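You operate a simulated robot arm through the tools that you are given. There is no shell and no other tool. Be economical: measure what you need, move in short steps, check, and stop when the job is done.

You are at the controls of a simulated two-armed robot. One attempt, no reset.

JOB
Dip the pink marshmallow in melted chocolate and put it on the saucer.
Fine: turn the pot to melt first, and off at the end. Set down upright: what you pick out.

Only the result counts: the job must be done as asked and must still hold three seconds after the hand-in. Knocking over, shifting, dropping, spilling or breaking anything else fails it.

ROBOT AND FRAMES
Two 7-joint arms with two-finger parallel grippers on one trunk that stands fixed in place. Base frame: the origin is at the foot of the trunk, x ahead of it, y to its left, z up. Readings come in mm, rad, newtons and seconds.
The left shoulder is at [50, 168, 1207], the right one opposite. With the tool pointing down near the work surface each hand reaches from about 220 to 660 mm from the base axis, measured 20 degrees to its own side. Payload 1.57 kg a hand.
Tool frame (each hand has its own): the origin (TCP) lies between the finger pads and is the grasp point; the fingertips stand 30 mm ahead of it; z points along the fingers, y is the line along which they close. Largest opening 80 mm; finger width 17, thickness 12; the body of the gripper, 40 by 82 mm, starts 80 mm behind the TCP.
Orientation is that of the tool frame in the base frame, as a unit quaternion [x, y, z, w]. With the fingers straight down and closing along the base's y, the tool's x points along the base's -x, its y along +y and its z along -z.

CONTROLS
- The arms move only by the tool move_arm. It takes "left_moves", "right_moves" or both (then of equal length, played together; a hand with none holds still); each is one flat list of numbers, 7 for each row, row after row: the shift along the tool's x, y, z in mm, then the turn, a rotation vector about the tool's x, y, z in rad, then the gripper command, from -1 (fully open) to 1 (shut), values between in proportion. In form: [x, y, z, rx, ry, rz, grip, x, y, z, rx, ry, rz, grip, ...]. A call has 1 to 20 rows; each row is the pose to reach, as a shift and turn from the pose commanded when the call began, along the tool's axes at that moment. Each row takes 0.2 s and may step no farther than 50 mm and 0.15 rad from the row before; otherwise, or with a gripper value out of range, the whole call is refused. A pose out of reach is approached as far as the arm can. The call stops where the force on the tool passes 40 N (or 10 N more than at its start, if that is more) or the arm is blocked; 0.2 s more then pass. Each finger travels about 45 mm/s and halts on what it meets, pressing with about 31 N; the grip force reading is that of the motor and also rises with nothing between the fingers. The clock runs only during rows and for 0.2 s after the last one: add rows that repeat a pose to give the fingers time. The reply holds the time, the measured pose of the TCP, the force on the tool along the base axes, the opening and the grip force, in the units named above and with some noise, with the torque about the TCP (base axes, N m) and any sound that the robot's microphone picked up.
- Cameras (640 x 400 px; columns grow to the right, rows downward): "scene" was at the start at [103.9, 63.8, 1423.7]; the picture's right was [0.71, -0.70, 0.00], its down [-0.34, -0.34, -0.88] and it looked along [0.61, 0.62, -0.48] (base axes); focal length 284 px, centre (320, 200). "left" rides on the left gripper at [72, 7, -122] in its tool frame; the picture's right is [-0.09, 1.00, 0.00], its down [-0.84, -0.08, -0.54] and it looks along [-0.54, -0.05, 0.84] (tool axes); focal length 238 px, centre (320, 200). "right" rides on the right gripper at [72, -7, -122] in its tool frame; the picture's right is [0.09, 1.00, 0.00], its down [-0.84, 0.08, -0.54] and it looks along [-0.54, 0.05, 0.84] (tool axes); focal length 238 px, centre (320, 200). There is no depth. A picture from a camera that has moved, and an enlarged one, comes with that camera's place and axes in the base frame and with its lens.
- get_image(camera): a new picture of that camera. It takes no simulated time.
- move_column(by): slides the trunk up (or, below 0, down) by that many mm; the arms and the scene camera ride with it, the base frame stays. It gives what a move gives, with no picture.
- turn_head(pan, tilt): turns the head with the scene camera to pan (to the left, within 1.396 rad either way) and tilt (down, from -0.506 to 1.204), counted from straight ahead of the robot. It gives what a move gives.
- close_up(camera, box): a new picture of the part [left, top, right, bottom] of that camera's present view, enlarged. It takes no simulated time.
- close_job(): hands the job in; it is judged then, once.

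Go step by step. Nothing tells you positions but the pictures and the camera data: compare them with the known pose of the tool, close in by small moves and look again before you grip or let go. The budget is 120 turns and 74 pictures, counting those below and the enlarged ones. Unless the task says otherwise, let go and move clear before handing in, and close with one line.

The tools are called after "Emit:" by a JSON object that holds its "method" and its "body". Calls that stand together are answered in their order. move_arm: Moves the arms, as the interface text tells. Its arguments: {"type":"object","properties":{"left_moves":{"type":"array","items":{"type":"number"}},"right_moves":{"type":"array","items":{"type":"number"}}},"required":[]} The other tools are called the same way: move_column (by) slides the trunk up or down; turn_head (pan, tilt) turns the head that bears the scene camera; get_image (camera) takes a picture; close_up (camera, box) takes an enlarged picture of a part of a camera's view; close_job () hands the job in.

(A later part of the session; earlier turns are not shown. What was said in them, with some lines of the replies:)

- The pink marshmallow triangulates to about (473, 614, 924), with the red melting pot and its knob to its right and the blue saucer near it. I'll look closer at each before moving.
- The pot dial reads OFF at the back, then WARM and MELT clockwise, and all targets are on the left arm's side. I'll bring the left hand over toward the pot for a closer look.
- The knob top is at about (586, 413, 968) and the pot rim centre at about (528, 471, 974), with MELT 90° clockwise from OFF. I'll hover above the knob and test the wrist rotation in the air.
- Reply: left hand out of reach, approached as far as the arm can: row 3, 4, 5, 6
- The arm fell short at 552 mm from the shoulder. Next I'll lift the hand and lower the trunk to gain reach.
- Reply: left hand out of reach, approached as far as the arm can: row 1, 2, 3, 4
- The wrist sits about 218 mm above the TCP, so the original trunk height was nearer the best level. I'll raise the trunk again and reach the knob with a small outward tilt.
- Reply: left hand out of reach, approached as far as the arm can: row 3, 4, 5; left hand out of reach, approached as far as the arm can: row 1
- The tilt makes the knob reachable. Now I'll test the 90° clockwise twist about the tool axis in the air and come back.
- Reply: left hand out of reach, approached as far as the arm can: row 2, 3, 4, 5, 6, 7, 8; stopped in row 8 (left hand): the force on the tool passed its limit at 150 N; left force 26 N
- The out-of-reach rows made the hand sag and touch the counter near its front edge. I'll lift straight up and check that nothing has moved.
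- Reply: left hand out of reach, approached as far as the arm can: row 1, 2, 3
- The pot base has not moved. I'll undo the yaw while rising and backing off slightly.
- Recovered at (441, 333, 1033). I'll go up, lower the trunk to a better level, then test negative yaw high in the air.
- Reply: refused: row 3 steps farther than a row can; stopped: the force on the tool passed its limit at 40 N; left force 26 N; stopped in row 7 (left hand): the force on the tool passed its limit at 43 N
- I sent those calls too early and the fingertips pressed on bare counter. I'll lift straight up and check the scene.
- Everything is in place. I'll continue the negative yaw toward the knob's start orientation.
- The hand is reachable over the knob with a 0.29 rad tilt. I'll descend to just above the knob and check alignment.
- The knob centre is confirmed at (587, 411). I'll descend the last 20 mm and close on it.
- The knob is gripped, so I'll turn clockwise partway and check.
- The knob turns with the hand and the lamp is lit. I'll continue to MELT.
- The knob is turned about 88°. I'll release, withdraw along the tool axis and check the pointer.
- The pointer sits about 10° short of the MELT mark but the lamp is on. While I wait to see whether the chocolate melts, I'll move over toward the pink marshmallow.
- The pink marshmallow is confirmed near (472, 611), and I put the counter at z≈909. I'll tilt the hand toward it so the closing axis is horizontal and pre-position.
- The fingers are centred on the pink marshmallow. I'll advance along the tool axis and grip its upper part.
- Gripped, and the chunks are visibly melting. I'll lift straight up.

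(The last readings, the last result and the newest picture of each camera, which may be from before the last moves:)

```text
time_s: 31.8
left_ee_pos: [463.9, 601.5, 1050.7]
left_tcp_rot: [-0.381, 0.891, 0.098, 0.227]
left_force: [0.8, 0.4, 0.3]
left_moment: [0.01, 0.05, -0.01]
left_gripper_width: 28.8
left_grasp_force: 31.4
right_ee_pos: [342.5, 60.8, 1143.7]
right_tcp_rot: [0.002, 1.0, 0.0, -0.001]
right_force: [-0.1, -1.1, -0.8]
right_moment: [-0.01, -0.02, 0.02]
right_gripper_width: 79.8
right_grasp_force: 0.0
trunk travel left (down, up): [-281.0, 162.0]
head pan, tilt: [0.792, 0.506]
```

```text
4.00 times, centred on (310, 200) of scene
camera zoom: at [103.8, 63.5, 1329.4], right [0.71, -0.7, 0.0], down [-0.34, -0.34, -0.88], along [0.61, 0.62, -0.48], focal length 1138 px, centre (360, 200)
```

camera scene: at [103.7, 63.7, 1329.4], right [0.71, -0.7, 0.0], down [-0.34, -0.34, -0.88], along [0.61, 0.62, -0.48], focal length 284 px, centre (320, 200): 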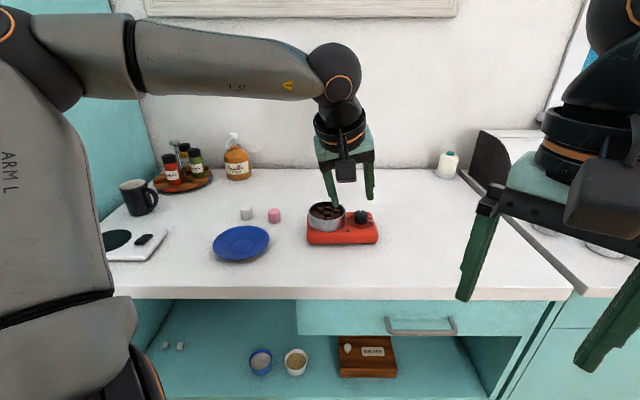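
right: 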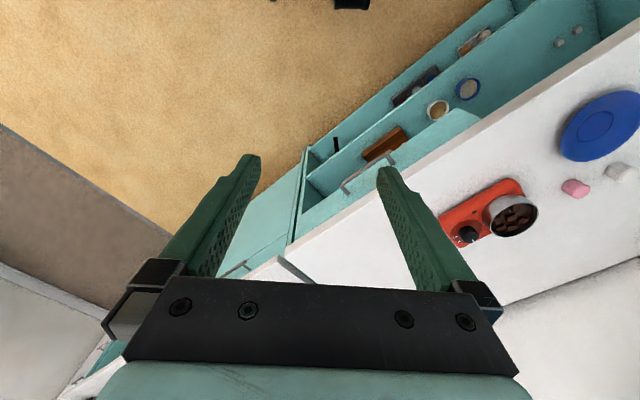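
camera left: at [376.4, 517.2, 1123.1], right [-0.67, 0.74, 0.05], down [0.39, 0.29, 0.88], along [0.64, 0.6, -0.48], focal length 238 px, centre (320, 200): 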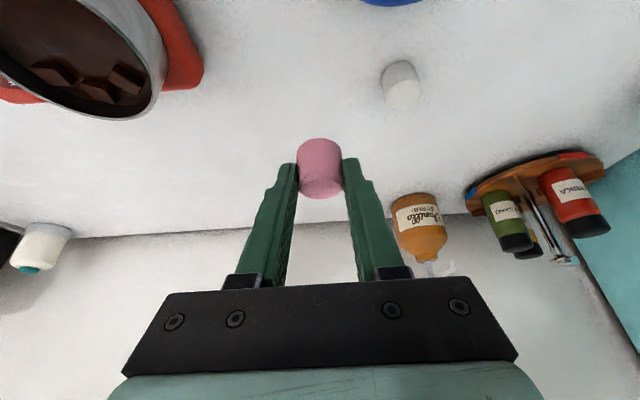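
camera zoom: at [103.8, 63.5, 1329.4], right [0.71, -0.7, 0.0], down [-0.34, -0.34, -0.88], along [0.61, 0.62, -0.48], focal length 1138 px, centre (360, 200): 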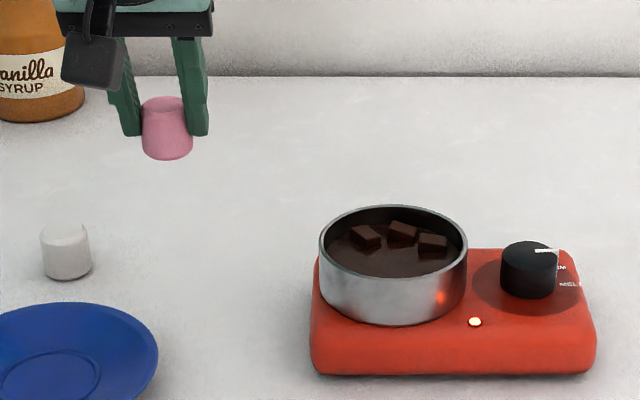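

Held upright. I'll move it above the pot and let the chocolate finish melting.

Emit:
{"method": "move_arm", "body": {"left_moves": [10.8, -27.4, -6, 0, 0, 0, 0.5, 21.6, -54.7, -12, 0, 0, 0, 0.5, 32.5, -82.1, -18, 0, 0, 0, 0.5, 43.3, -109.4, -24, 0, 0, 0, 0.5, 54.1, -136.8, -30, 0, 0, 0, 0.5]}}

Emit:
{"method": "get_image", "body": {"camera": "left"}}

Emit:
{"method": "close_up", "body": {"camera": "scene", "box": [270, 130, 390, 250]}}

```text
time_s: 33.0
left_ee_pos: [520.4, 462.3, 1048.1]
left_tcp_rot: [-0.382, 0.89, 0.098, 0.227]
left_force: [0.6, 0.2, -0.5]
left_moment: [0.0, -0.03, 0.0]
left_gripper_width: 28.9
left_grasp_force: 31.5
right_ee_pos: [342.7, 60.4, 1142.4]
right_tcp_rot: [0.001, 1.0, 0.001, 0.0]
right_force: [0.8, -0.7, -0.3]
right_moment: [-0.05, 0.01, -0.04]
right_gripper_width: 79.9
right_grasp_force: 0.0
trunk travel left (down, up): [-281.0, 162.0]
head pan, tilt: [0.792, 0.506]
```

```text
42 pictures are left
camera left: at [433.1, 378.1, 1121.6], right [-0.67, 0.74, 0.04], down [0.38, 0.29, 0.88], along [0.64, 0.6, -0.48], focal length 238 px, centre (320, 200)
```

left: 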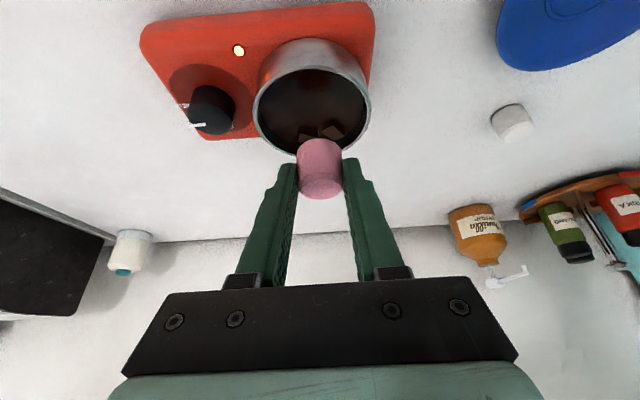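

```text
3.33 times, centred on (330, 190) of scene
camera zoom: at [104.1, 63.6, 1329.4], right [0.71, -0.7, 0.0], down [-0.34, -0.34, -0.88], along [0.61, 0.62, -0.48], focal length 948 px, centre (287, 233)
```

zoom: 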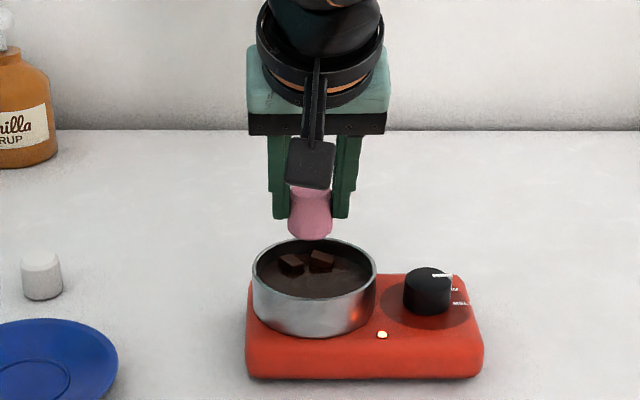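

Aligned over the pot with two chunks left. I'll wait a few seconds.

Emit:
{"method": "move_arm", "body": {"left_moves": [0, 0, 0, 0, 0, 0, 0.5, 0, 0, 0, 0, 0, 0, 0.5, 0, 0, 0, 0, 0, 0, 0.5, 0, 0, 0, 0, 0, 0, 0.5, 0, 0, 0, 0, 0, 0, 0.5, 0, 0, 0, 0, 0, 0, 0.5, 0, 0, 0, 0, 0, 0, 0.5, 0, 0, 0, 0, 0, 0, 0.5, 0, 0, 0, 0, 0, 0, 0.5, 0, 0, 0, 0, 0, 0, 0.5, 0, 0, 0, 0, 0, 0, 0.5, 0, 0, 0, 0, 0, 0, 0.5, 0, 0, 0, 0, 0, 0, 0.5, 0, 0, 0, 0, 0, 0, 0.5, 0, 0, 0, 0, 0, 0, 0.5, 0, 0, 0, 0, 0, 0, 0.5, 0, 0, 0, 0, 0, 0, 0.5, 0, 0, 0, 0, 0, 0, 0.5, 0, 0, 0, 0, 0, 0, 0.5, 0, 0, 0, 0, 0, 0, 0.5]}}

Emit:
{"method": "close_up", "body": {"camera": "scene", "box": [290, 150, 390, 250]}}

Emit:
{"method": "close_up", "body": {"camera": "left", "box": [240, 30, 400, 210]}}

```text
time_s: 37.2
left_ee_pos: [521.5, 463.7, 1049.4]
left_tcp_rot: [-0.381, 0.891, 0.098, 0.226]
left_force: [-0.5, -0.2, -0.6]
left_moment: [0.02, -0.01, -0.01]
left_gripper_width: 29.0
left_grasp_force: 31.0
right_ee_pos: [342.5, 60.3, 1142.7]
right_tcp_rot: [0.001, 1.0, -0.001, -0.001]
right_force: [1.0, 0.6, 0.4]
right_moment: [-0.04, -0.02, -0.01]
right_gripper_width: 80.2
right_grasp_force: 0.1
trunk travel left (down, up): [-281.0, 162.0]
head pan, tilt: [0.792, 0.506]
```

```text
4.00 times, centred on (340, 200) of scene
camera zoom: at [103.9, 63.8, 1329.4], right [0.71, -0.7, 0.0], down [-0.34, -0.34, -0.88], along [0.61, 0.62, -0.48], focal length 1138 px, centre (240, 200)
```

zoom: 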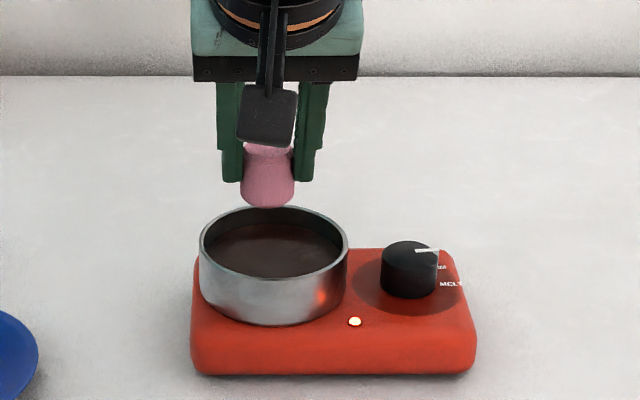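

```text
2.22 times, centred on (320, 120) of left
camera zoom: at [432.9, 378.8, 1121.7], right [-0.67, 0.74, 0.05], down [0.38, 0.29, 0.88], along [0.64, 0.6, -0.48], focal length 530 px, centre (320, 378)
```

zoom: 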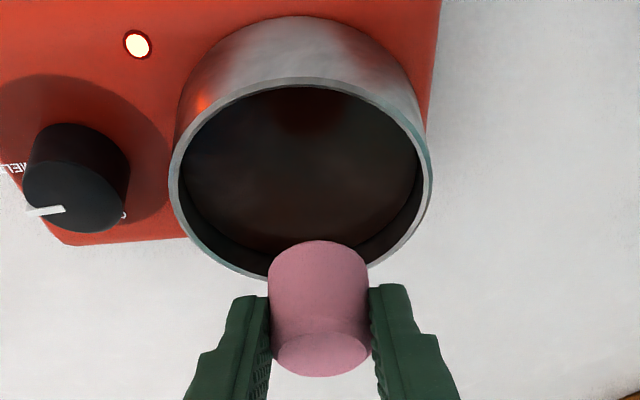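

Fully melted. The pot centre refines to (533, 470), so I'll shift slightly and lower the marshmallow into the chocolate.

Emit:
{"method": "move_arm", "body": {"left_moves": [-1.3, -4.8, 0.7, 0, 0, 0, 0.5, 8.7, -4.8, 18.2, 0, 0, 0, 0.5, 15.5, -4.8, 31.4, 0, 0, 0, 0.5, 20.3, -4.8, 40, 0, 0, 0, 0.5, 25.2, -4.8, 48.9, 0, 0, 0, 0.5]}}

Emit:
{"method": "close_up", "body": {"camera": "scene", "box": [290, 170, 370, 240]}}

Emit:
{"method": "close_up", "body": {"camera": "left", "box": [240, 60, 400, 210]}}

```text
time_s: 38.4
left_ee_pos: [525.6, 460.6, 1003.9]
left_tcp_rot: [-0.382, 0.889, 0.098, 0.235]
left_force: [-4.2, 4.4, 30.6]
left_moment: [0.38, -0.16, 0.03]
left_gripper_width: 30.2
left_grasp_force: 30.5
right_ee_pos: [340.6, 59.6, 1144.3]
right_tcp_rot: [0.001, 1.0, 0.002, 0.0]
right_force: [0.2, -0.9, -0.3]
right_moment: [-0.01, 0.01, -0.01]
right_gripper_width: 80.1
right_grasp_force: 0.1
trunk travel left (down, up): [-281.0, 162.0]
head pan, tilt: [0.792, 0.506]
```

```text
5.71 times, centred on (330, 205) of scene
camera zoom: at [100.9, 62.1, 1330.4], right [0.71, -0.7, 0.0], down [-0.34, -0.34, -0.88], along [0.62, 0.62, -0.48], focal length 1626 px, centre (263, 171)
```

zoom: 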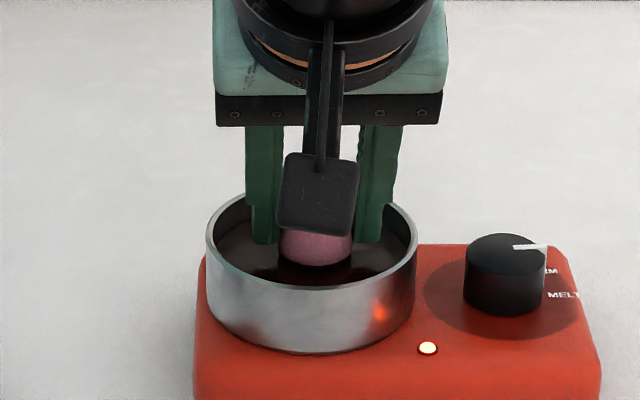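

```text
2.67 times, centred on (320, 135) of left
camera zoom: at [436.9, 375.4, 1073.9], right [-0.67, 0.75, 0.04], down [0.37, 0.28, 0.88], along [0.65, 0.6, -0.47], focal length 636 px, centre (320, 373)
```

zoom: 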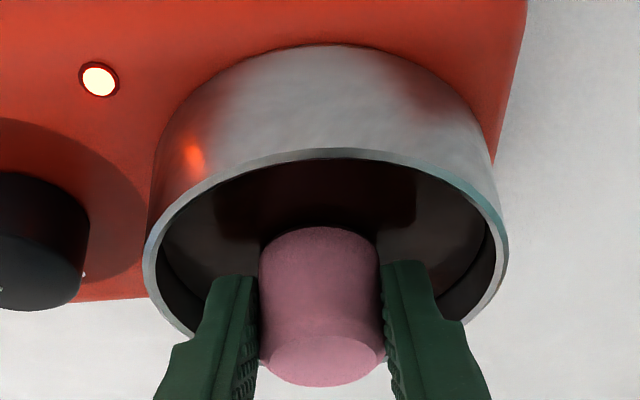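

The marshmallow bottom is pressing on the pot floor at about z=962. I'll raise it and see whether it's coated.

Emit:
{"method": "move_arm", "body": {"left_moves": [-5, 0, -9, 0, 0, 0, 0.5, -24, 0, -44, 0, 0, 0, 0.5]}}

Emit:
{"method": "close_up", "body": {"camera": "scene", "box": [290, 150, 390, 240]}}

Emit:
{"method": "close_up", "body": {"camera": "left", "box": [240, 60, 400, 210]}}

```text
time_s: 39.0
left_ee_pos: [524.3, 460.3, 1043.5]
left_tcp_rot: [-0.382, 0.891, 0.098, 0.224]
left_force: [-0.3, -0.4, 0.4]
left_moment: [-0.03, 0.02, -0.01]
left_gripper_width: 28.7
left_grasp_force: 30.7
right_ee_pos: [343.2, 61.7, 1141.7]
right_tcp_rot: [0.001, 1.0, 0.0, -0.001]
right_force: [0.6, -0.5, -0.5]
right_moment: [-0.01, 0.01, -0.01]
right_gripper_width: 80.2
right_grasp_force: 0.0
trunk travel left (down, up): [-281.0, 162.0]
head pan, tilt: [0.792, 0.506]
```

```text
4.44 times, centred on (340, 195) of scene
camera zoom: at [103.6, 63.3, 1329.2], right [0.71, -0.7, 0.0], down [-0.34, -0.34, -0.88], along [0.62, 0.62, -0.48], focal length 1264 px, centre (231, 222)
```

zoom: 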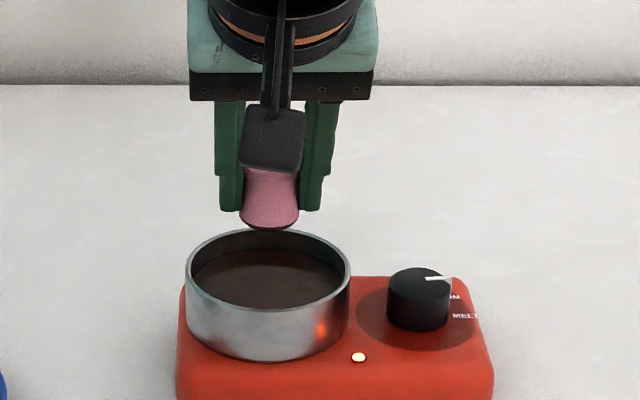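

```text
2.67 times, centred on (320, 135) of left
camera zoom: at [436.8, 376.1, 1116.9], right [-0.67, 0.74, 0.05], down [0.39, 0.29, 0.87], along [0.64, 0.6, -0.48], focal length 636 px, centre (320, 373)
```

zoom: 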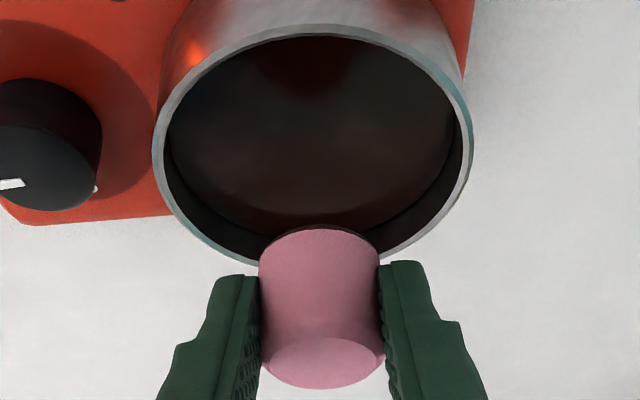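

Emit:
{"method": "close_up", "body": {"camera": "scene", "box": [335, 180, 365, 205]}}

```text
16.00 times, centred on (350, 192) of scene
camera zoom: at [103.6, 63.3, 1329.2], right [0.71, -0.7, 0.0], down [-0.34, -0.34, -0.88], along [0.62, 0.62, -0.48], focal length 4551 px, centre (-160, 320)
```

zoom: 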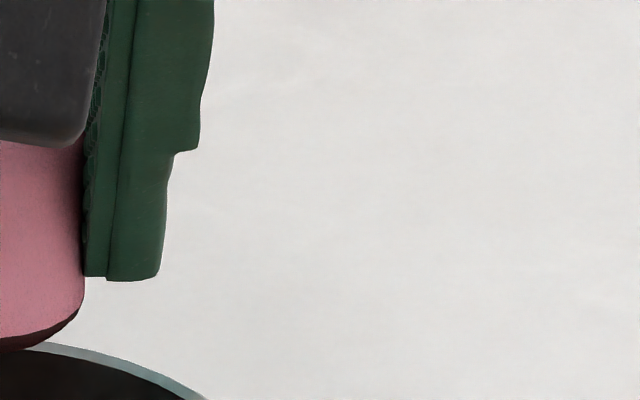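

There's a thin chocolate band on the bottom edge only. I'll dip once more in smaller steps to see how deep it can really go.

Emit:
{"method": "move_arm", "body": {"left_moves": [9.6, 0, 17.5, 0, 0, 0, 0.5, 16.8, 0, 30.7, 0, 0, 0, 0.5, 19.2, 0, 35, 0, 0, 0, 0.5, 19.2, 0, 35, 0, 0, 0, 0.5]}}

```text
time_s: 40.0
left_ee_pos: [525.0, 461.4, 1004.1]
left_tcp_rot: [-0.382, 0.89, 0.098, 0.227]
left_force: [0.0, 0.9, -0.4]
left_moment: [0.0, 0.0, -0.01]
left_gripper_width: 28.6
left_grasp_force: 31.1
right_ee_pos: [342.5, 60.0, 1141.8]
right_tcp_rot: [0.0, 1.0, 0.0, -0.001]
right_force: [-1.0, 0.4, -0.5]
right_moment: [0.02, 0.02, 0.0]
right_gripper_width: 80.0
right_grasp_force: 0.1
trunk travel left (down, up): [-281.0, 162.0]
head pan, tilt: [0.792, 0.506]
```

Emit:
{"method": "move_arm", "body": {"left_moves": [1.4, 0, 2.6, 0, 0, 0, 0.5, 1.4, 0, 2.6, 0, 0, 0, 0.5]}}

Emit:
{"method": "close_up", "body": {"camera": "scene", "box": [305, 185, 365, 230]}}

Emit:
{"method": "close_up", "body": {"camera": "left", "box": [240, 60, 400, 210]}}

```text
time_s: 40.6
left_ee_pos: [524.8, 461.3, 1003.8]
left_tcp_rot: [-0.382, 0.89, 0.098, 0.228]
left_force: [1.1, 0.4, 5.6]
left_moment: [0.03, -0.09, -0.01]
left_gripper_width: 28.6
left_grasp_force: 30.5
right_ee_pos: [341.8, 60.5, 1142.3]
right_tcp_rot: [0.001, 1.0, 0.0, 0.0]
right_force: [0.0, 0.5, 0.2]
right_moment: [0.01, 0.02, 0.0]
right_gripper_width: 80.1
right_grasp_force: 0.0
trunk travel left (down, up): [-281.0, 162.0]
head pan, tilt: [0.792, 0.506]
```

```text
8.89 times, centred on (335, 208) of scene
camera zoom: at [103.5, 63.5, 1329.5], right [0.71, -0.7, 0.0], down [-0.34, -0.34, -0.88], along [0.61, 0.62, -0.48], focal length 2528 px, centre (187, 133)
```

zoom: 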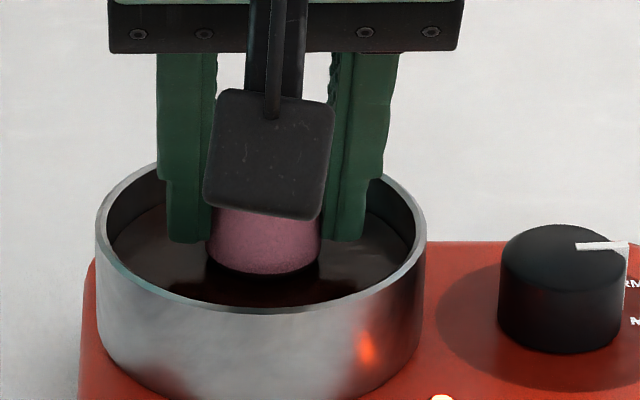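

```text
2.67 times, centred on (320, 135) of left
camera zoom: at [437.2, 376.1, 1075.7], right [-0.67, 0.74, 0.04], down [0.38, 0.29, 0.88], along [0.64, 0.6, -0.48], focal length 636 px, centre (320, 373)
```

zoom: 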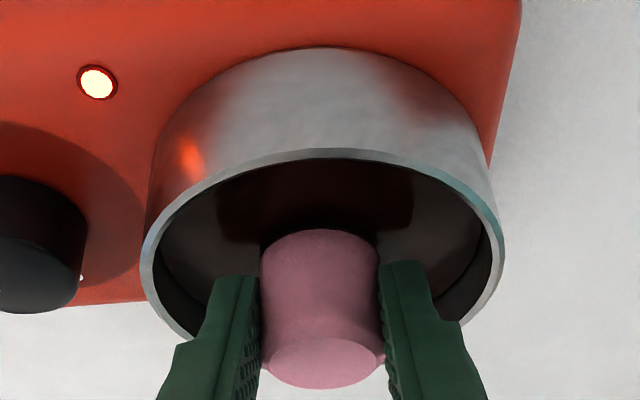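

Floor contact is at TCP z≈1004. I'll press lightly for a second so the dip registers, then lift and inspect.

Emit:
{"method": "move_arm", "body": {"left_moves": [1, 0, 1.8, 0, 0, 0, 0.5, 1.9, 0, 3.5, 0, 0, 0, 0.5, 1.9, 0, 3.5, 0, 0, 0, 0.5, 1.9, 0, 3.5, 0, 0, 0, 0.5, 1.9, 0, 3.5, 0, 0, 0, 0.5, 1.9, 0, 3.5, 0, 0, 0, 0.5]}}

Emit:
{"method": "move_arm", "body": {"left_moves": [-9.6, 0, -17.5, 0, 0, 0, 0.5, -24, 0, -44, 0, 0, 0, 0.5, -38.5, 0, -70, 0, 0, 0, 0.5]}}

Emit:
{"method": "close_up", "body": {"camera": "scene", "box": [310, 140, 370, 220]}}

```text
time_s: 42.0
left_ee_pos: [524.9, 459.4, 1002.3]
left_tcp_rot: [-0.382, 0.89, 0.097, 0.231]
left_force: [1.9, 2.2, 23.6]
left_moment: [0.19, -0.41, 0.01]
left_gripper_width: 28.5
left_grasp_force: 31.2
right_ee_pos: [341.8, 59.9, 1142.2]
right_tcp_rot: [0.001, 1.0, 0.001, 0.0]
right_force: [0.4, -0.2, 0.7]
right_moment: [-0.01, 0.02, 0.02]
right_gripper_width: 80.1
right_grasp_force: 0.1
trunk travel left (down, up): [-281.0, 162.0]
head pan, tilt: [0.792, 0.506]
```

```text
time_s: 42.8
left_ee_pos: [523.9, 460.4, 1077.9]
left_tcp_rot: [-0.382, 0.891, 0.098, 0.226]
left_force: [-0.6, -0.2, -0.3]
left_moment: [0.0, 0.02, -0.02]
left_gripper_width: 28.7
left_grasp_force: 30.7
right_ee_pos: [342.3, 61.0, 1143.5]
right_tcp_rot: [0.0, 1.0, 0.0, -0.001]
right_force: [0.8, 0.2, -0.2]
right_moment: [0.02, -0.01, -0.01]
right_gripper_width: 79.8
right_grasp_force: 0.0
trunk travel left (down, up): [-281.0, 162.0]
head pan, tilt: [0.792, 0.506]
```

```text
5.00 times, centred on (340, 180) of scene
camera zoom: at [103.6, 63.5, 1329.4], right [0.71, -0.7, 0.0], down [-0.34, -0.34, -0.88], along [0.61, 0.62, -0.48], focal length 1422 px, centre (220, 300)
```

zoom: 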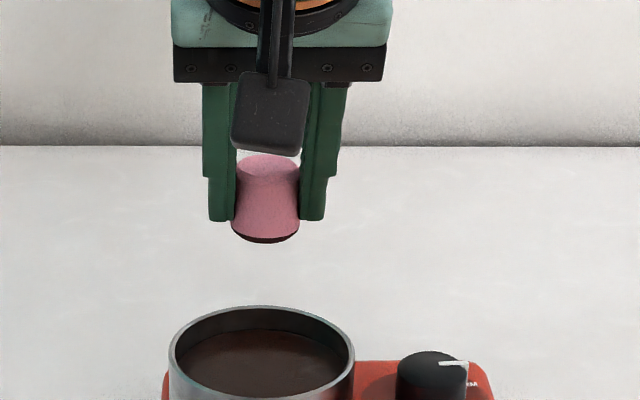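

The bottom is now coated in chocolate. Next I'll carry it over to above the saucer.

Emit:
{"method": "move_arm", "body": {"left_moves": [8.6, 34, -2.8, 0, 0, 0, 0.5, 17.2, 68.1, -5.5, 0, 0, 0, 0.5, 25.9, 102.2, -8.3, 0, 0, 0, 0.5, 34.5, 136.3, -11, 0, 0, 0, 0.5, 43.1, 170.3, -13.8, 0, 0, 0, 0.5, 51.7, 204.4, -16.5, 0, 0, 0, 0.5]}}

Emit:
{"method": "get_image", "body": {"camera": "left"}}

Emit:
{"method": "close_up", "body": {"camera": "scene", "box": [180, 130, 310, 260]}}

```text
time_s: 44.2
left_ee_pos: [338.7, 563.0, 1068.4]
left_tcp_rot: [-0.381, 0.891, 0.097, 0.227]
left_force: [-0.5, -0.1, 0.0]
left_moment: [0.02, -0.01, 0.01]
left_gripper_width: 28.7
left_grasp_force: 31.0
right_ee_pos: [341.2, 60.7, 1142.6]
right_tcp_rot: [0.001, 1.0, 0.0, -0.001]
right_force: [-0.5, 0.8, -0.2]
right_moment: [-0.02, 0.01, 0.0]
right_gripper_width: 80.2
right_grasp_force: 0.1
trunk travel left (down, up): [-281.0, 162.0]
head pan, tilt: [0.792, 0.506]
```

```text
30 pictures are left
camera left: at [252.2, 478.2, 1141.3], right [-0.67, 0.75, 0.05], down [0.39, 0.29, 0.88], along [0.64, 0.6, -0.48], focal length 238 px, centre (320, 200)
```

left: 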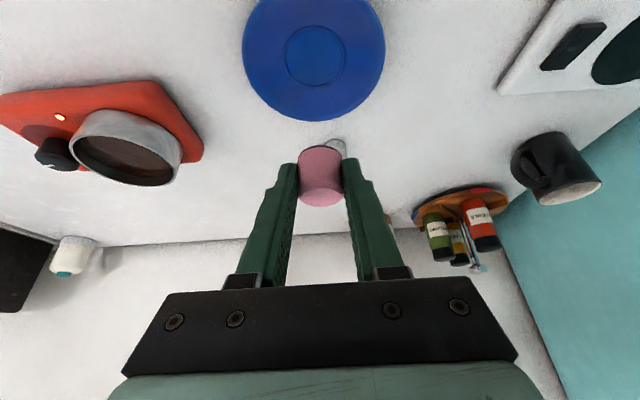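

```text
3.08 times, centred on (245, 195) of scene
camera zoom: at [103.6, 63.8, 1329.5], right [0.71, -0.7, 0.0], down [-0.34, -0.34, -0.88], along [0.62, 0.62, -0.48], focal length 875 px, centre (551, 215)
```

zoom: 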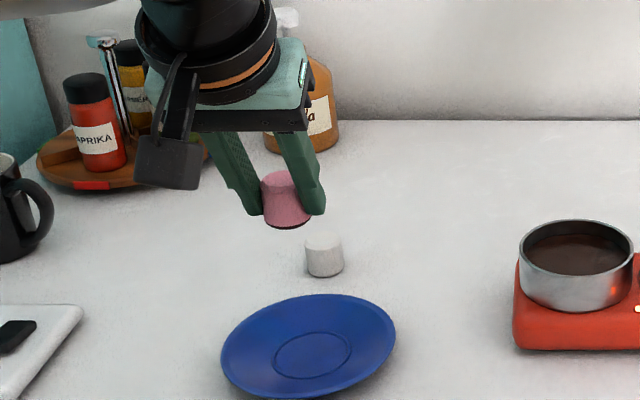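

The saucer centre is at about (347, 570), right under the marshmallow. I'll lower most of the way.

Emit:
{"method": "move_arm", "body": {"left_moves": [19, 0, 35, 0, 0, 0, 0.5, 38.5, 0, 70, 0, 0, 0, 0.5, 48.1, 0, 87.6, 0, 0, 0, 0.5]}}

Emit:
{"method": "close_up", "body": {"camera": "scene", "box": [200, 180, 300, 270]}}

Emit:
{"method": "close_up", "body": {"camera": "left", "box": [220, 60, 420, 220]}}

```text
time_s: 45.0
left_ee_pos: [340.4, 563.5, 968.0]
left_tcp_rot: [-0.382, 0.891, 0.098, 0.226]
left_force: [0.5, 0.7, 0.2]
left_moment: [-0.02, -0.03, -0.03]
left_gripper_width: 28.7
left_grasp_force: 30.5
right_ee_pos: [343.1, 61.6, 1143.1]
right_tcp_rot: [0.0, 1.0, 0.001, -0.001]
right_force: [0.2, -0.5, 0.8]
right_moment: [0.0, 0.04, 0.0]
right_gripper_width: 80.1
right_grasp_force: 0.1
trunk travel left (down, up): [-281.0, 162.0]
head pan, tilt: [0.792, 0.506]
```

```text
4.44 times, centred on (250, 225) of scene
camera zoom: at [104.0, 63.9, 1329.4], right [0.71, -0.7, 0.0], down [-0.34, -0.34, -0.87], along [0.61, 0.62, -0.48], focal length 1264 px, centre (631, 89)
```

zoom: 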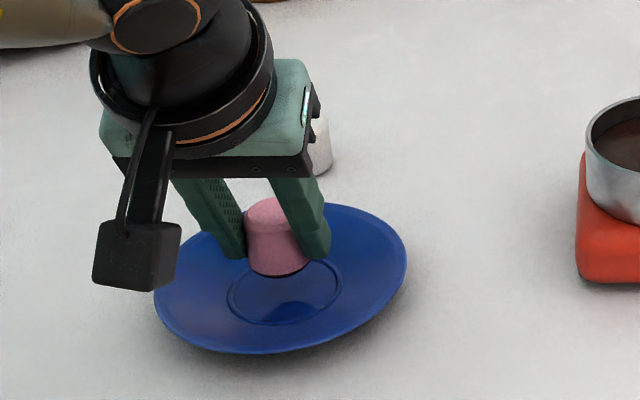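

```text
2.50 times, centred on (320, 140) of left
camera zoom: at [252.9, 478.3, 1040.7], right [-0.67, 0.74, 0.05], down [0.38, 0.29, 0.88], along [0.64, 0.6, -0.48], focal length 596 px, centre (320, 350)
```

zoom: 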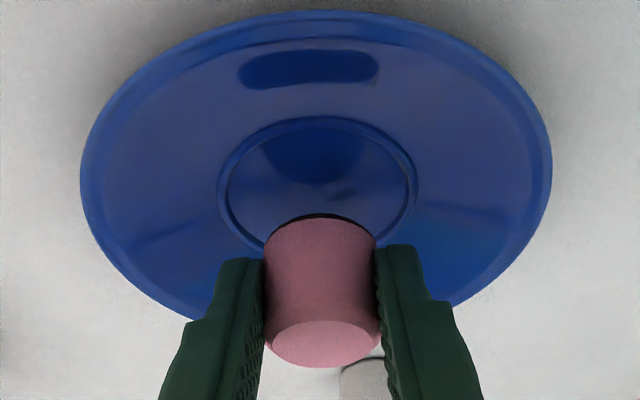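

Emit:
{"method": "move_arm", "body": {"left_moves": [2.4, 0, 4.4, 0, 0, 0, 0.5, 4.3, 0, 7.9, 0, 0, 0, 0.5, 4.3, 0, 7.9, 0, 0, 0, 0.5]}}

Emit:
{"method": "close_up", "body": {"camera": "scene", "box": [225, 200, 285, 250]}}

```text
time_s: 45.8
left_ee_pos: [340.3, 562.8, 959.2]
left_tcp_rot: [-0.381, 0.891, 0.097, 0.228]
left_force: [1.0, -0.1, -0.4]
left_moment: [-0.04, 0.0, -0.02]
left_gripper_width: 28.6
left_grasp_force: 31.0
right_ee_pos: [342.1, 61.1, 1142.3]
right_tcp_rot: [0.001, 1.0, 0.0, -0.001]
right_force: [-1.4, 0.4, -0.2]
right_moment: [-0.02, 0.02, 0.03]
right_gripper_width: 80.0
right_grasp_force: 0.1
trunk travel left (down, up): [-281.0, 162.0]
head pan, tilt: [0.792, 0.506]
```

```text
8.00 times, centred on (255, 225) of scene
camera zoom: at [103.9, 63.8, 1329.4], right [0.71, -0.7, 0.0], down [-0.34, -0.34, -0.88], along [0.61, 0.62, -0.48], focal length 2276 px, centre (840, 0)
```

zoom: 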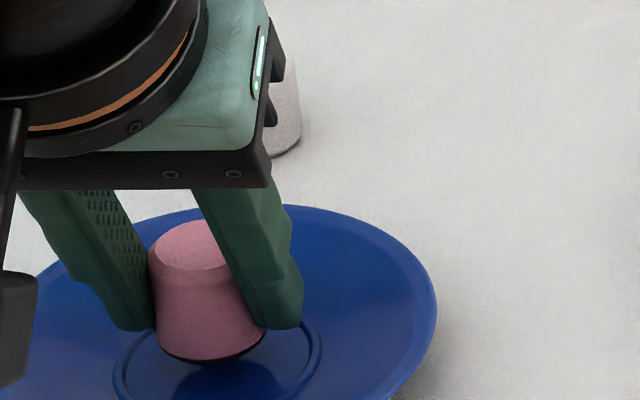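

Emit:
{"method": "move_arm", "body": {"left_moves": [1, 0, 1.8, 0, 0, 0, 0.5, 1.9, 0, 3.5, 0, 0, 0, 0.5, 1.9, 0, 3.5, 0, 0, 0, 0.5]}}

```text
time_s: 46.6
left_ee_pos: [341.3, 563.1, 955.1]
left_tcp_rot: [-0.381, 0.891, 0.098, 0.226]
left_force: [0.0, 0.0, 1.3]
left_moment: [0.01, 0.02, 0.02]
left_gripper_width: 28.5
left_grasp_force: 31.4
right_ee_pos: [343.7, 60.6, 1142.8]
right_tcp_rot: [0.001, 1.0, 0.0, 0.0]
right_force: [-0.3, -0.2, -0.2]
right_moment: [-0.03, -0.02, -0.01]
right_gripper_width: 80.1
right_grasp_force: 0.1
trunk travel left (down, up): [-281.0, 162.0]
head pan, tilt: [0.792, 0.506]
```

Emit:
{"method": "move_arm", "body": {"left_moves": [0.5, 0, 0.9, 0, 0, 0, 0.5, 1, 0, 1.8, 0, 0, 0, 0.5, 1, 0, 1.8, 0, 0, 0, 0.5]}}

Emit:
{"method": "close_up", "body": {"camera": "scene", "box": [225, 200, 285, 250]}}

```text
time_s: 47.4
left_ee_pos: [339.9, 562.7, 953.0]
left_tcp_rot: [-0.382, 0.891, 0.098, 0.226]
left_force: [-0.4, -0.1, 0.4]
left_moment: [0.01, -0.01, 0.02]
left_gripper_width: 28.5
left_grasp_force: 31.2
right_ee_pos: [342.5, 61.0, 1143.0]
right_tcp_rot: [0.001, 1.0, 0.0, -0.001]
right_force: [-0.1, -0.4, -0.6]
right_moment: [-0.01, 0.01, -0.01]
right_gripper_width: 80.0
right_grasp_force: 0.1
trunk travel left (down, up): [-281.0, 162.0]
head pan, tilt: [0.792, 0.506]
```

```text
8.00 times, centred on (255, 225) of scene
camera zoom: at [103.9, 63.8, 1329.4], right [0.71, -0.7, 0.0], down [-0.34, -0.34, -0.88], along [0.61, 0.62, -0.48], focal length 2276 px, centre (840, 0)
```

zoom: 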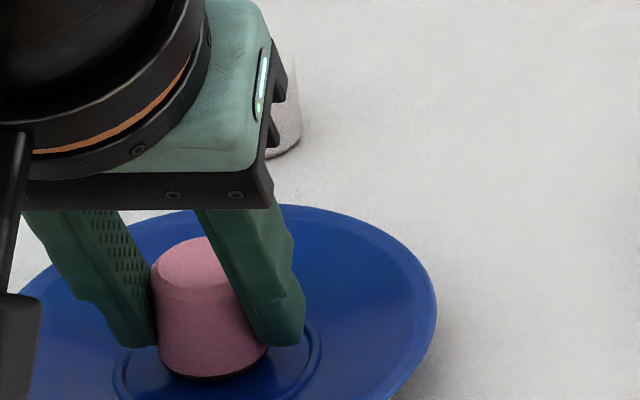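

Emit:
{"method": "move_arm", "body": {"left_moves": [0.5, 0, 0.9, 0, 0, 0, 0.5, 1, 0, 1.8, 0, 0, 0, 0.5, 1, 0, 1.8, 0, 0, 0, 0.5]}}

```text
time_s: 48.2
left_ee_pos: [339.5, 563.4, 951.7]
left_tcp_rot: [-0.382, 0.891, 0.098, 0.226]
left_force: [0.6, -0.1, 0.3]
left_moment: [0.03, 0.01, -0.02]
left_gripper_width: 28.4
left_grasp_force: 31.0
right_ee_pos: [342.7, 61.3, 1142.5]
right_tcp_rot: [0.001, 1.0, 0.001, -0.001]
right_force: [0.3, -0.7, 0.5]
right_moment: [0.0, 0.02, -0.01]
right_gripper_width: 79.9
right_grasp_force: 0.1
trunk travel left (down, up): [-281.0, 162.0]
head pan, tilt: [0.792, 0.506]
```

Emit:
{"method": "move_arm", "body": {"left_moves": [0.7, 0, 1.3, 0, 0, 0, 0.5, 1.4, 0, 2.6, 0, 0, 0, 0.5, 1.4, 0, 2.6, 0, 0, 0, 0.5]}}

Emit:
{"method": "close_up", "body": {"camera": "scene", "box": [225, 200, 285, 250]}}

```text
time_s: 49.0
left_ee_pos: [340.5, 563.0, 950.3]
left_tcp_rot: [-0.382, 0.89, 0.099, 0.23]
left_force: [1.1, -0.6, 10.2]
left_moment: [0.03, -0.22, -0.02]
left_gripper_width: 28.5
left_grasp_force: 31.0
right_ee_pos: [342.3, 60.8, 1143.7]
right_tcp_rot: [0.001, 1.0, 0.0, 0.0]
right_force: [-0.7, 1.1, -0.2]
right_moment: [0.0, 0.01, 0.04]
right_gripper_width: 79.9
right_grasp_force: 0.0
trunk travel left (down, up): [-281.0, 162.0]
head pan, tilt: [0.792, 0.506]
```

```text
8.00 times, centred on (255, 225) of scene
camera zoom: at [103.3, 62.7, 1329.7], right [0.71, -0.7, 0.0], down [-0.34, -0.34, -0.88], along [0.62, 0.62, -0.48], focal length 2276 px, centre (840, 0)
```

zoom: 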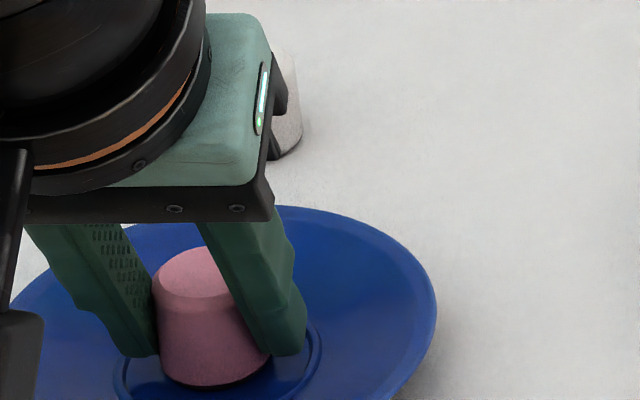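

Resting on the saucer with 10 N. I'll ease up 1 mm, open and withdraw along the tool axis.

Emit:
{"method": "move_arm", "body": {"left_moves": [-0.7, 0, -1.3, 0, 0, 0, 0.5, -0.7, 0, -1.3, 0, 0, 0, 0.2, -0.7, 0, -1.3, 0, 0, 0, 0, -0.7, 0, -1.3, 0, 0, 0, -0.3, -0.7, 0, -1.3, 0, 0, 0, -0.3, -0.7, 0, -15, 0, 0, 0, -0.3, -0.7, 0, -45, 0, 0, 0, -0.3, -0.7, 0, -90, 0, 0, 0, -0.3]}}

Emit:
{"method": "close_up", "body": {"camera": "scene", "box": [200, 170, 320, 260]}}

```text
time_s: 50.8
left_ee_pos: [310.3, 531.9, 1027.7]
left_tcp_rot: [-0.382, 0.891, 0.098, 0.227]
left_force: [-0.4, 0.6, -0.2]
left_moment: [0.01, -0.03, -0.02]
left_gripper_width: 52.1
left_grasp_force: 0.0
right_ee_pos: [341.9, 61.6, 1143.0]
right_tcp_rot: [0.001, 1.0, 0.001, -0.001]
right_force: [0.2, -0.2, 1.1]
right_moment: [0.03, -0.01, -0.03]
right_gripper_width: 80.2
right_grasp_force: 0.0
trunk travel left (down, up): [-281.0, 162.0]
head pan, tilt: [0.792, 0.506]
```

```text
4.44 times, centred on (260, 215) of scene
camera zoom: at [103.6, 63.5, 1329.5], right [0.71, -0.7, 0.0], down [-0.34, -0.34, -0.88], along [0.62, 0.62, -0.48], focal length 1264 px, centre (587, 133)
```

zoom: 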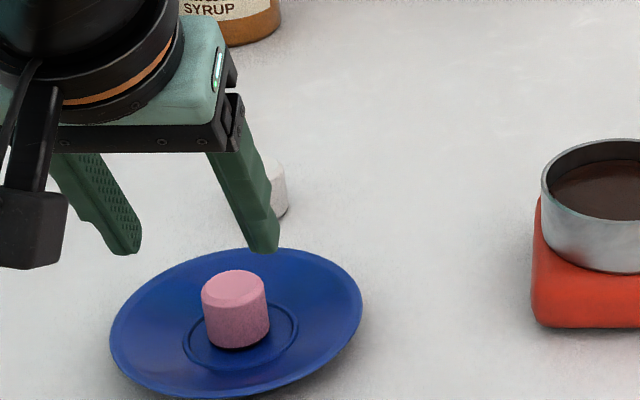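

Placed upright. I'll zoom in to check the coating.

Emit:
{"method": "close_up", "body": {"camera": "scene", "box": [230, 225, 270, 255]}}

```text
13.33 times, centred on (250, 240) of scene
camera zoom: at [103.6, 63.5, 1329.5], right [0.71, -0.7, 0.0], down [-0.34, -0.34, -0.88], along [0.62, 0.62, -0.48], focal length 3793 px, centre (1253, -333)
```

zoom: 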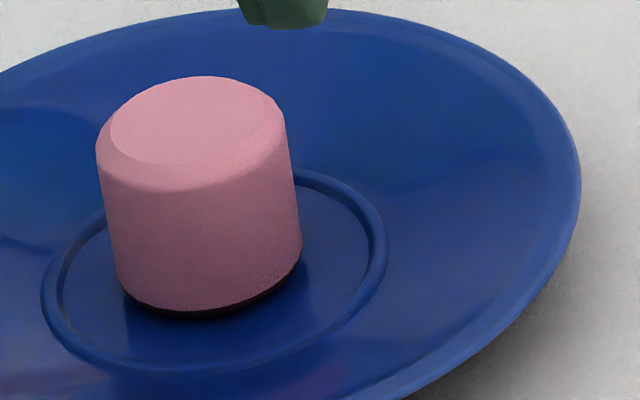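

The chocolate coat is on the bottom and the marshmallow stands upright on the saucer. Now I'll return to the knob to switch the pot off, starting by backing away high.

Emit:
{"method": "move_arm", "body": {"left_moves": [-29, -16, 3.5, 0.035, 0.057, 0, -0.1, -58, -32, 7, 0.07, 0.115, 0, -0.1, -87, -48, 10.5, 0.105, 0.172, 0, -0.1, -116.1, -64.3, 14, 0.14, 0.229, 0, -0.1]}}

```text
time_s: 51.8
left_ee_pos: [433.1, 566.7, 1071.0]
left_tcp_rot: [-0.374, 0.915, -0.009, 0.15]
left_force: [-0.5, 0.3, 0.4]
left_moment: [0.0, -0.03, 0.01]
left_gripper_width: 43.9
left_grasp_force: 0.1
right_ee_pos: [343.3, 60.6, 1142.5]
right_tcp_rot: [0.001, 1.0, 0.0, 0.0]
right_force: [0.4, -0.2, -0.2]
right_moment: [-0.02, 0.03, -0.03]
right_gripper_width: 79.9
right_grasp_force: 0.1
trunk travel left (down, up): [-281.0, 162.0]
head pan, tilt: [0.792, 0.506]
```

Emit:
{"method": "move_arm", "body": {"left_moves": [4.6, -29, 1.1, 0, 0, 0.12, -0.1, 9.3, -58, 2.3, 0, 0, 0.24, -0.1, 13.9, -87, 3.4, 0, 0, 0.36, -0.1, 18.5, -116, 4.5, 0, 0, 0.48, -0.1, 23.1, -145, 5.6, 0, 0, 0.6, -0.1, 27.8, -174, 6.8, 0, 0, 0.72, -0.1, 32.4, -203, 7.9, 0, 0, 0.84, -0.1]}}

Emit:
{"method": "close_up", "body": {"camera": "left", "box": [220, 60, 480, 260]}}

```text
time_s: 53.4
left_ee_pos: [553.3, 397.1, 1081.2]
left_tcp_rot: [0.033, 0.988, 0.053, 0.14]
left_force: [0.5, 0.7, 0.1]
left_moment: [0.0, 0.02, 0.0]
left_gripper_width: 44.2
left_grasp_force: 0.1
right_ee_pos: [343.3, 59.5, 1142.0]
right_tcp_rot: [0.001, 1.0, 0.0, -0.001]
right_force: [0.3, -0.3, -1.1]
right_moment: [-0.02, -0.04, -0.01]
right_gripper_width: 80.1
right_grasp_force: 0.0
trunk travel left (down, up): [-281.0, 162.0]
head pan, tilt: [0.792, 0.506]
```

```text
2.00 times, centred on (350, 160) of left
camera zoom: at [450.9, 397.9, 1178.5], right [0.14, 0.98, 0.14], down [0.65, -0.2, 0.74], along [0.75, -0.01, -0.66], focal length 477 px, centre (260, 280)
```

zoom: 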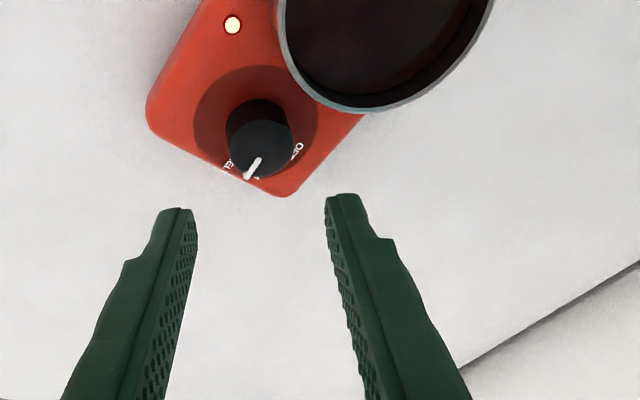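

The view matches the earlier one, so the pot hasn't shifted. I'll descend along the tool axis and grip the knob.

Emit:
{"method": "move_arm", "body": {"left_moves": [0.5, 0.2, 40, 0, 0, 0, -0.1, 1, 0.4, 75, 0, 0, 0, -0.1, 1.4, 0.6, 99.3, 0, 0, 0, -0.1, 1.4, 0.6, 99.3, 0, 0, 0, 0.15, 1.4, 0.6, 99.3, 0, 0, 0, 0.4, 1.4, 0.6, 99.3, 0, 0, 0, 0.4]}}

```text
time_s: 54.8
left_ee_pos: [577.2, 408.4, 986.0]
left_tcp_rot: [0.031, 0.988, 0.054, 0.141]
left_force: [2.1, -2.6, 1.1]
left_moment: [-0.54, 0.1, -0.03]
left_gripper_width: 34.1
left_grasp_force: 29.3
right_ee_pos: [342.6, 60.6, 1142.7]
right_tcp_rot: [0.0, 1.0, 0.001, -0.001]
right_force: [0.5, 0.5, 0.2]
right_moment: [0.02, 0.01, 0.0]
right_gripper_width: 79.8
right_grasp_force: 0.1
trunk travel left (down, up): [-281.0, 162.0]
head pan, tilt: [0.792, 0.506]
```

Emit:
{"method": "move_arm", "body": {"left_moves": [0, 0, 0, 0, 0, -0.12, 0.4, 0, 0, 0, 0, 0, -0.24, 0.4, 0, 0, 0, 0, 0, -0.36, 0.4, 0, 0, 0, 0, 0, -0.48, 0.4, 0, 0, 0, 0, 0, -0.6, 0.4, 0, 0, 0, 0, 0, -0.72, 0.4, 0, 0, 0, 0, 0, -0.84, 0.4, 0, 0, 0, 0, 0, -0.96, 0.4, 0, 0, 0, 0, 0, -1.08, 0.4, 0, 0, 0, 0, 0, -1.2, 0.4, 0, 0, 0, 0, 0, -1.32, 0.4, 0, 0, 0, 0, 0, -1.44, 0.4]}}

Emit:
{"method": "close_up", "body": {"camera": "left", "box": [220, 60, 480, 260]}}

Emit:
{"method": "close_up", "body": {"camera": "scene", "box": [330, 195, 390, 240]}}

```text
time_s: 57.4
left_ee_pos: [577.8, 407.5, 986.3]
left_tcp_rot: [-0.628, 0.764, -0.052, 0.14]
left_force: [3.0, -6.9, 5.4]
left_moment: [0.83, 0.22, -0.07]
left_gripper_width: 35.7
left_grasp_force: 31.2
right_ee_pos: [342.1, 60.8, 1142.6]
right_tcp_rot: [0.001, 1.0, 0.0, 0.0]
right_force: [-0.2, -0.9, 0.1]
right_moment: [0.0, -0.02, 0.0]
right_gripper_width: 80.1
right_grasp_force: 0.1
trunk travel left (down, up): [-281.0, 162.0]
head pan, tilt: [0.792, 0.506]
```

```text
2.00 times, centred on (350, 160) of left
camera zoom: at [525.8, 326.4, 1090.1], right [-0.92, 0.29, -0.24], down [0.06, 0.75, 0.66], along [0.38, 0.6, -0.71], focal length 477 px, centre (260, 280)
```

zoom: 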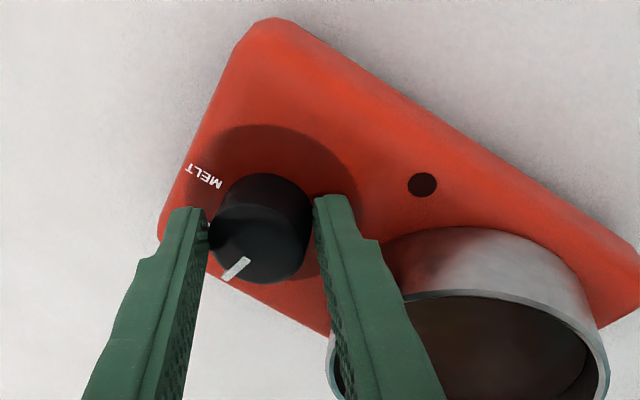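

```text
8.89 times, centred on (360, 218) of scene
camera zoom: at [103.8, 62.5, 1329.5], right [0.71, -0.7, 0.0], down [-0.34, -0.34, -0.88], along [0.61, 0.62, -0.48], focal length 2528 px, centre (-36, 44)
```

zoom: 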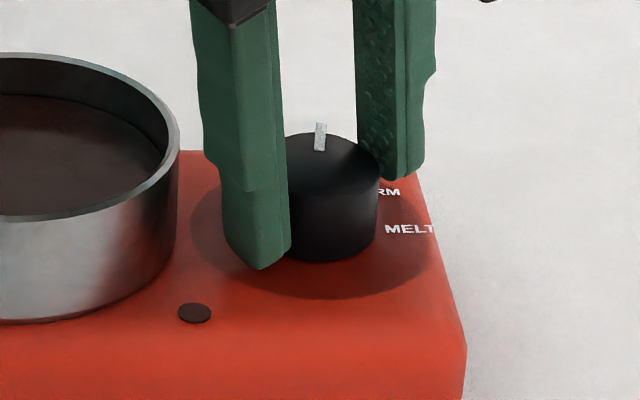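

The lamp is out and the pointer is back at OFF. I'll release and withdraw.

Emit:
{"method": "move_arm", "body": {"left_moves": [0, 0, 0, 0, 0, 0, -0.1, 0, 0, 0, 0, 0, 0, -0.1, 0, 0, -25, 0, 0, 0, -0.1, 0, 0, -60, 0, 0, 0, -0.1, 0, 0, -100, 0, 0, 0, -0.1, 0, 0, -130, 0, 0, 0, -0.1]}}

Emit:
{"method": "get_image", "body": {"camera": "scene"}}

Emit:
{"method": "close_up", "body": {"camera": "scene", "box": [290, 180, 390, 245]}}

```text
time_s: 58.8
left_ee_pos: [540.5, 396.9, 1110.1]
left_tcp_rot: [-0.628, 0.764, -0.052, 0.141]
left_force: [-0.2, 0.1, -0.1]
left_moment: [-0.03, -0.02, 0.01]
left_gripper_width: 43.8
left_grasp_force: 0.0
right_ee_pos: [343.1, 61.1, 1143.7]
right_tcp_rot: [0.001, 1.0, 0.0, -0.001]
right_force: [0.6, -0.4, -0.1]
right_moment: [0.03, 0.03, -0.03]
right_gripper_width: 79.9
right_grasp_force: 0.0
trunk travel left (down, up): [-281.0, 162.0]
head pan, tilt: [0.792, 0.506]
```

```text
18 pictures are left
camera scene: at [103.7, 63.7, 1329.4], right [0.71, -0.7, 0.0], down [-0.34, -0.34, -0.88], along [0.61, 0.62, -0.48], focal length 284 px, centre (320, 200)
```

scene: 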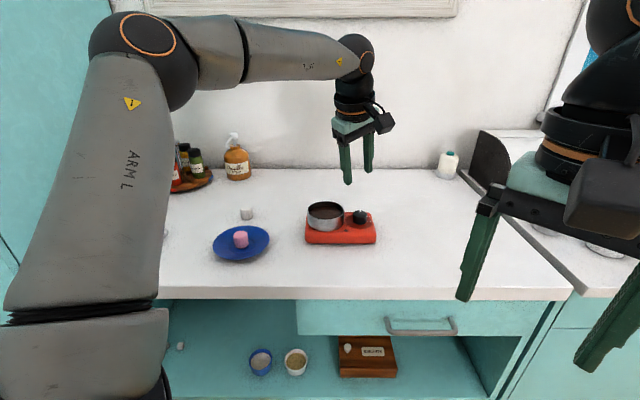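

```text
6.15 times, centred on (340, 212) of scene
camera zoom: at [103.7, 63.7, 1329.4], right [0.71, -0.7, 0.0], down [-0.34, -0.34, -0.88], along [0.61, 0.62, -0.48], focal length 1750 px, centre (197, 123)
```

zoom: 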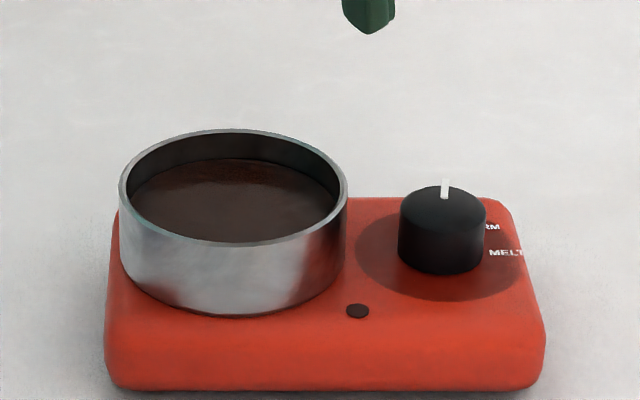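

The marshmallow stands upright on the saucer with its bottom coated. The pot is off with its lamp out, and both hands are clear, so I'm handing in.

Emit:
{"method": "close_job", "body": {}}

```text
The job is handed in.
```

I handed the job in: the pink marshmallow was dipped in melted chocolate and stands upright on the saucer, and the pot is off. The coat is only a thin band of about 2–3 mm at the bottom. The pot base slid roughly 6 mm when I turned the knob back, and I left it there.
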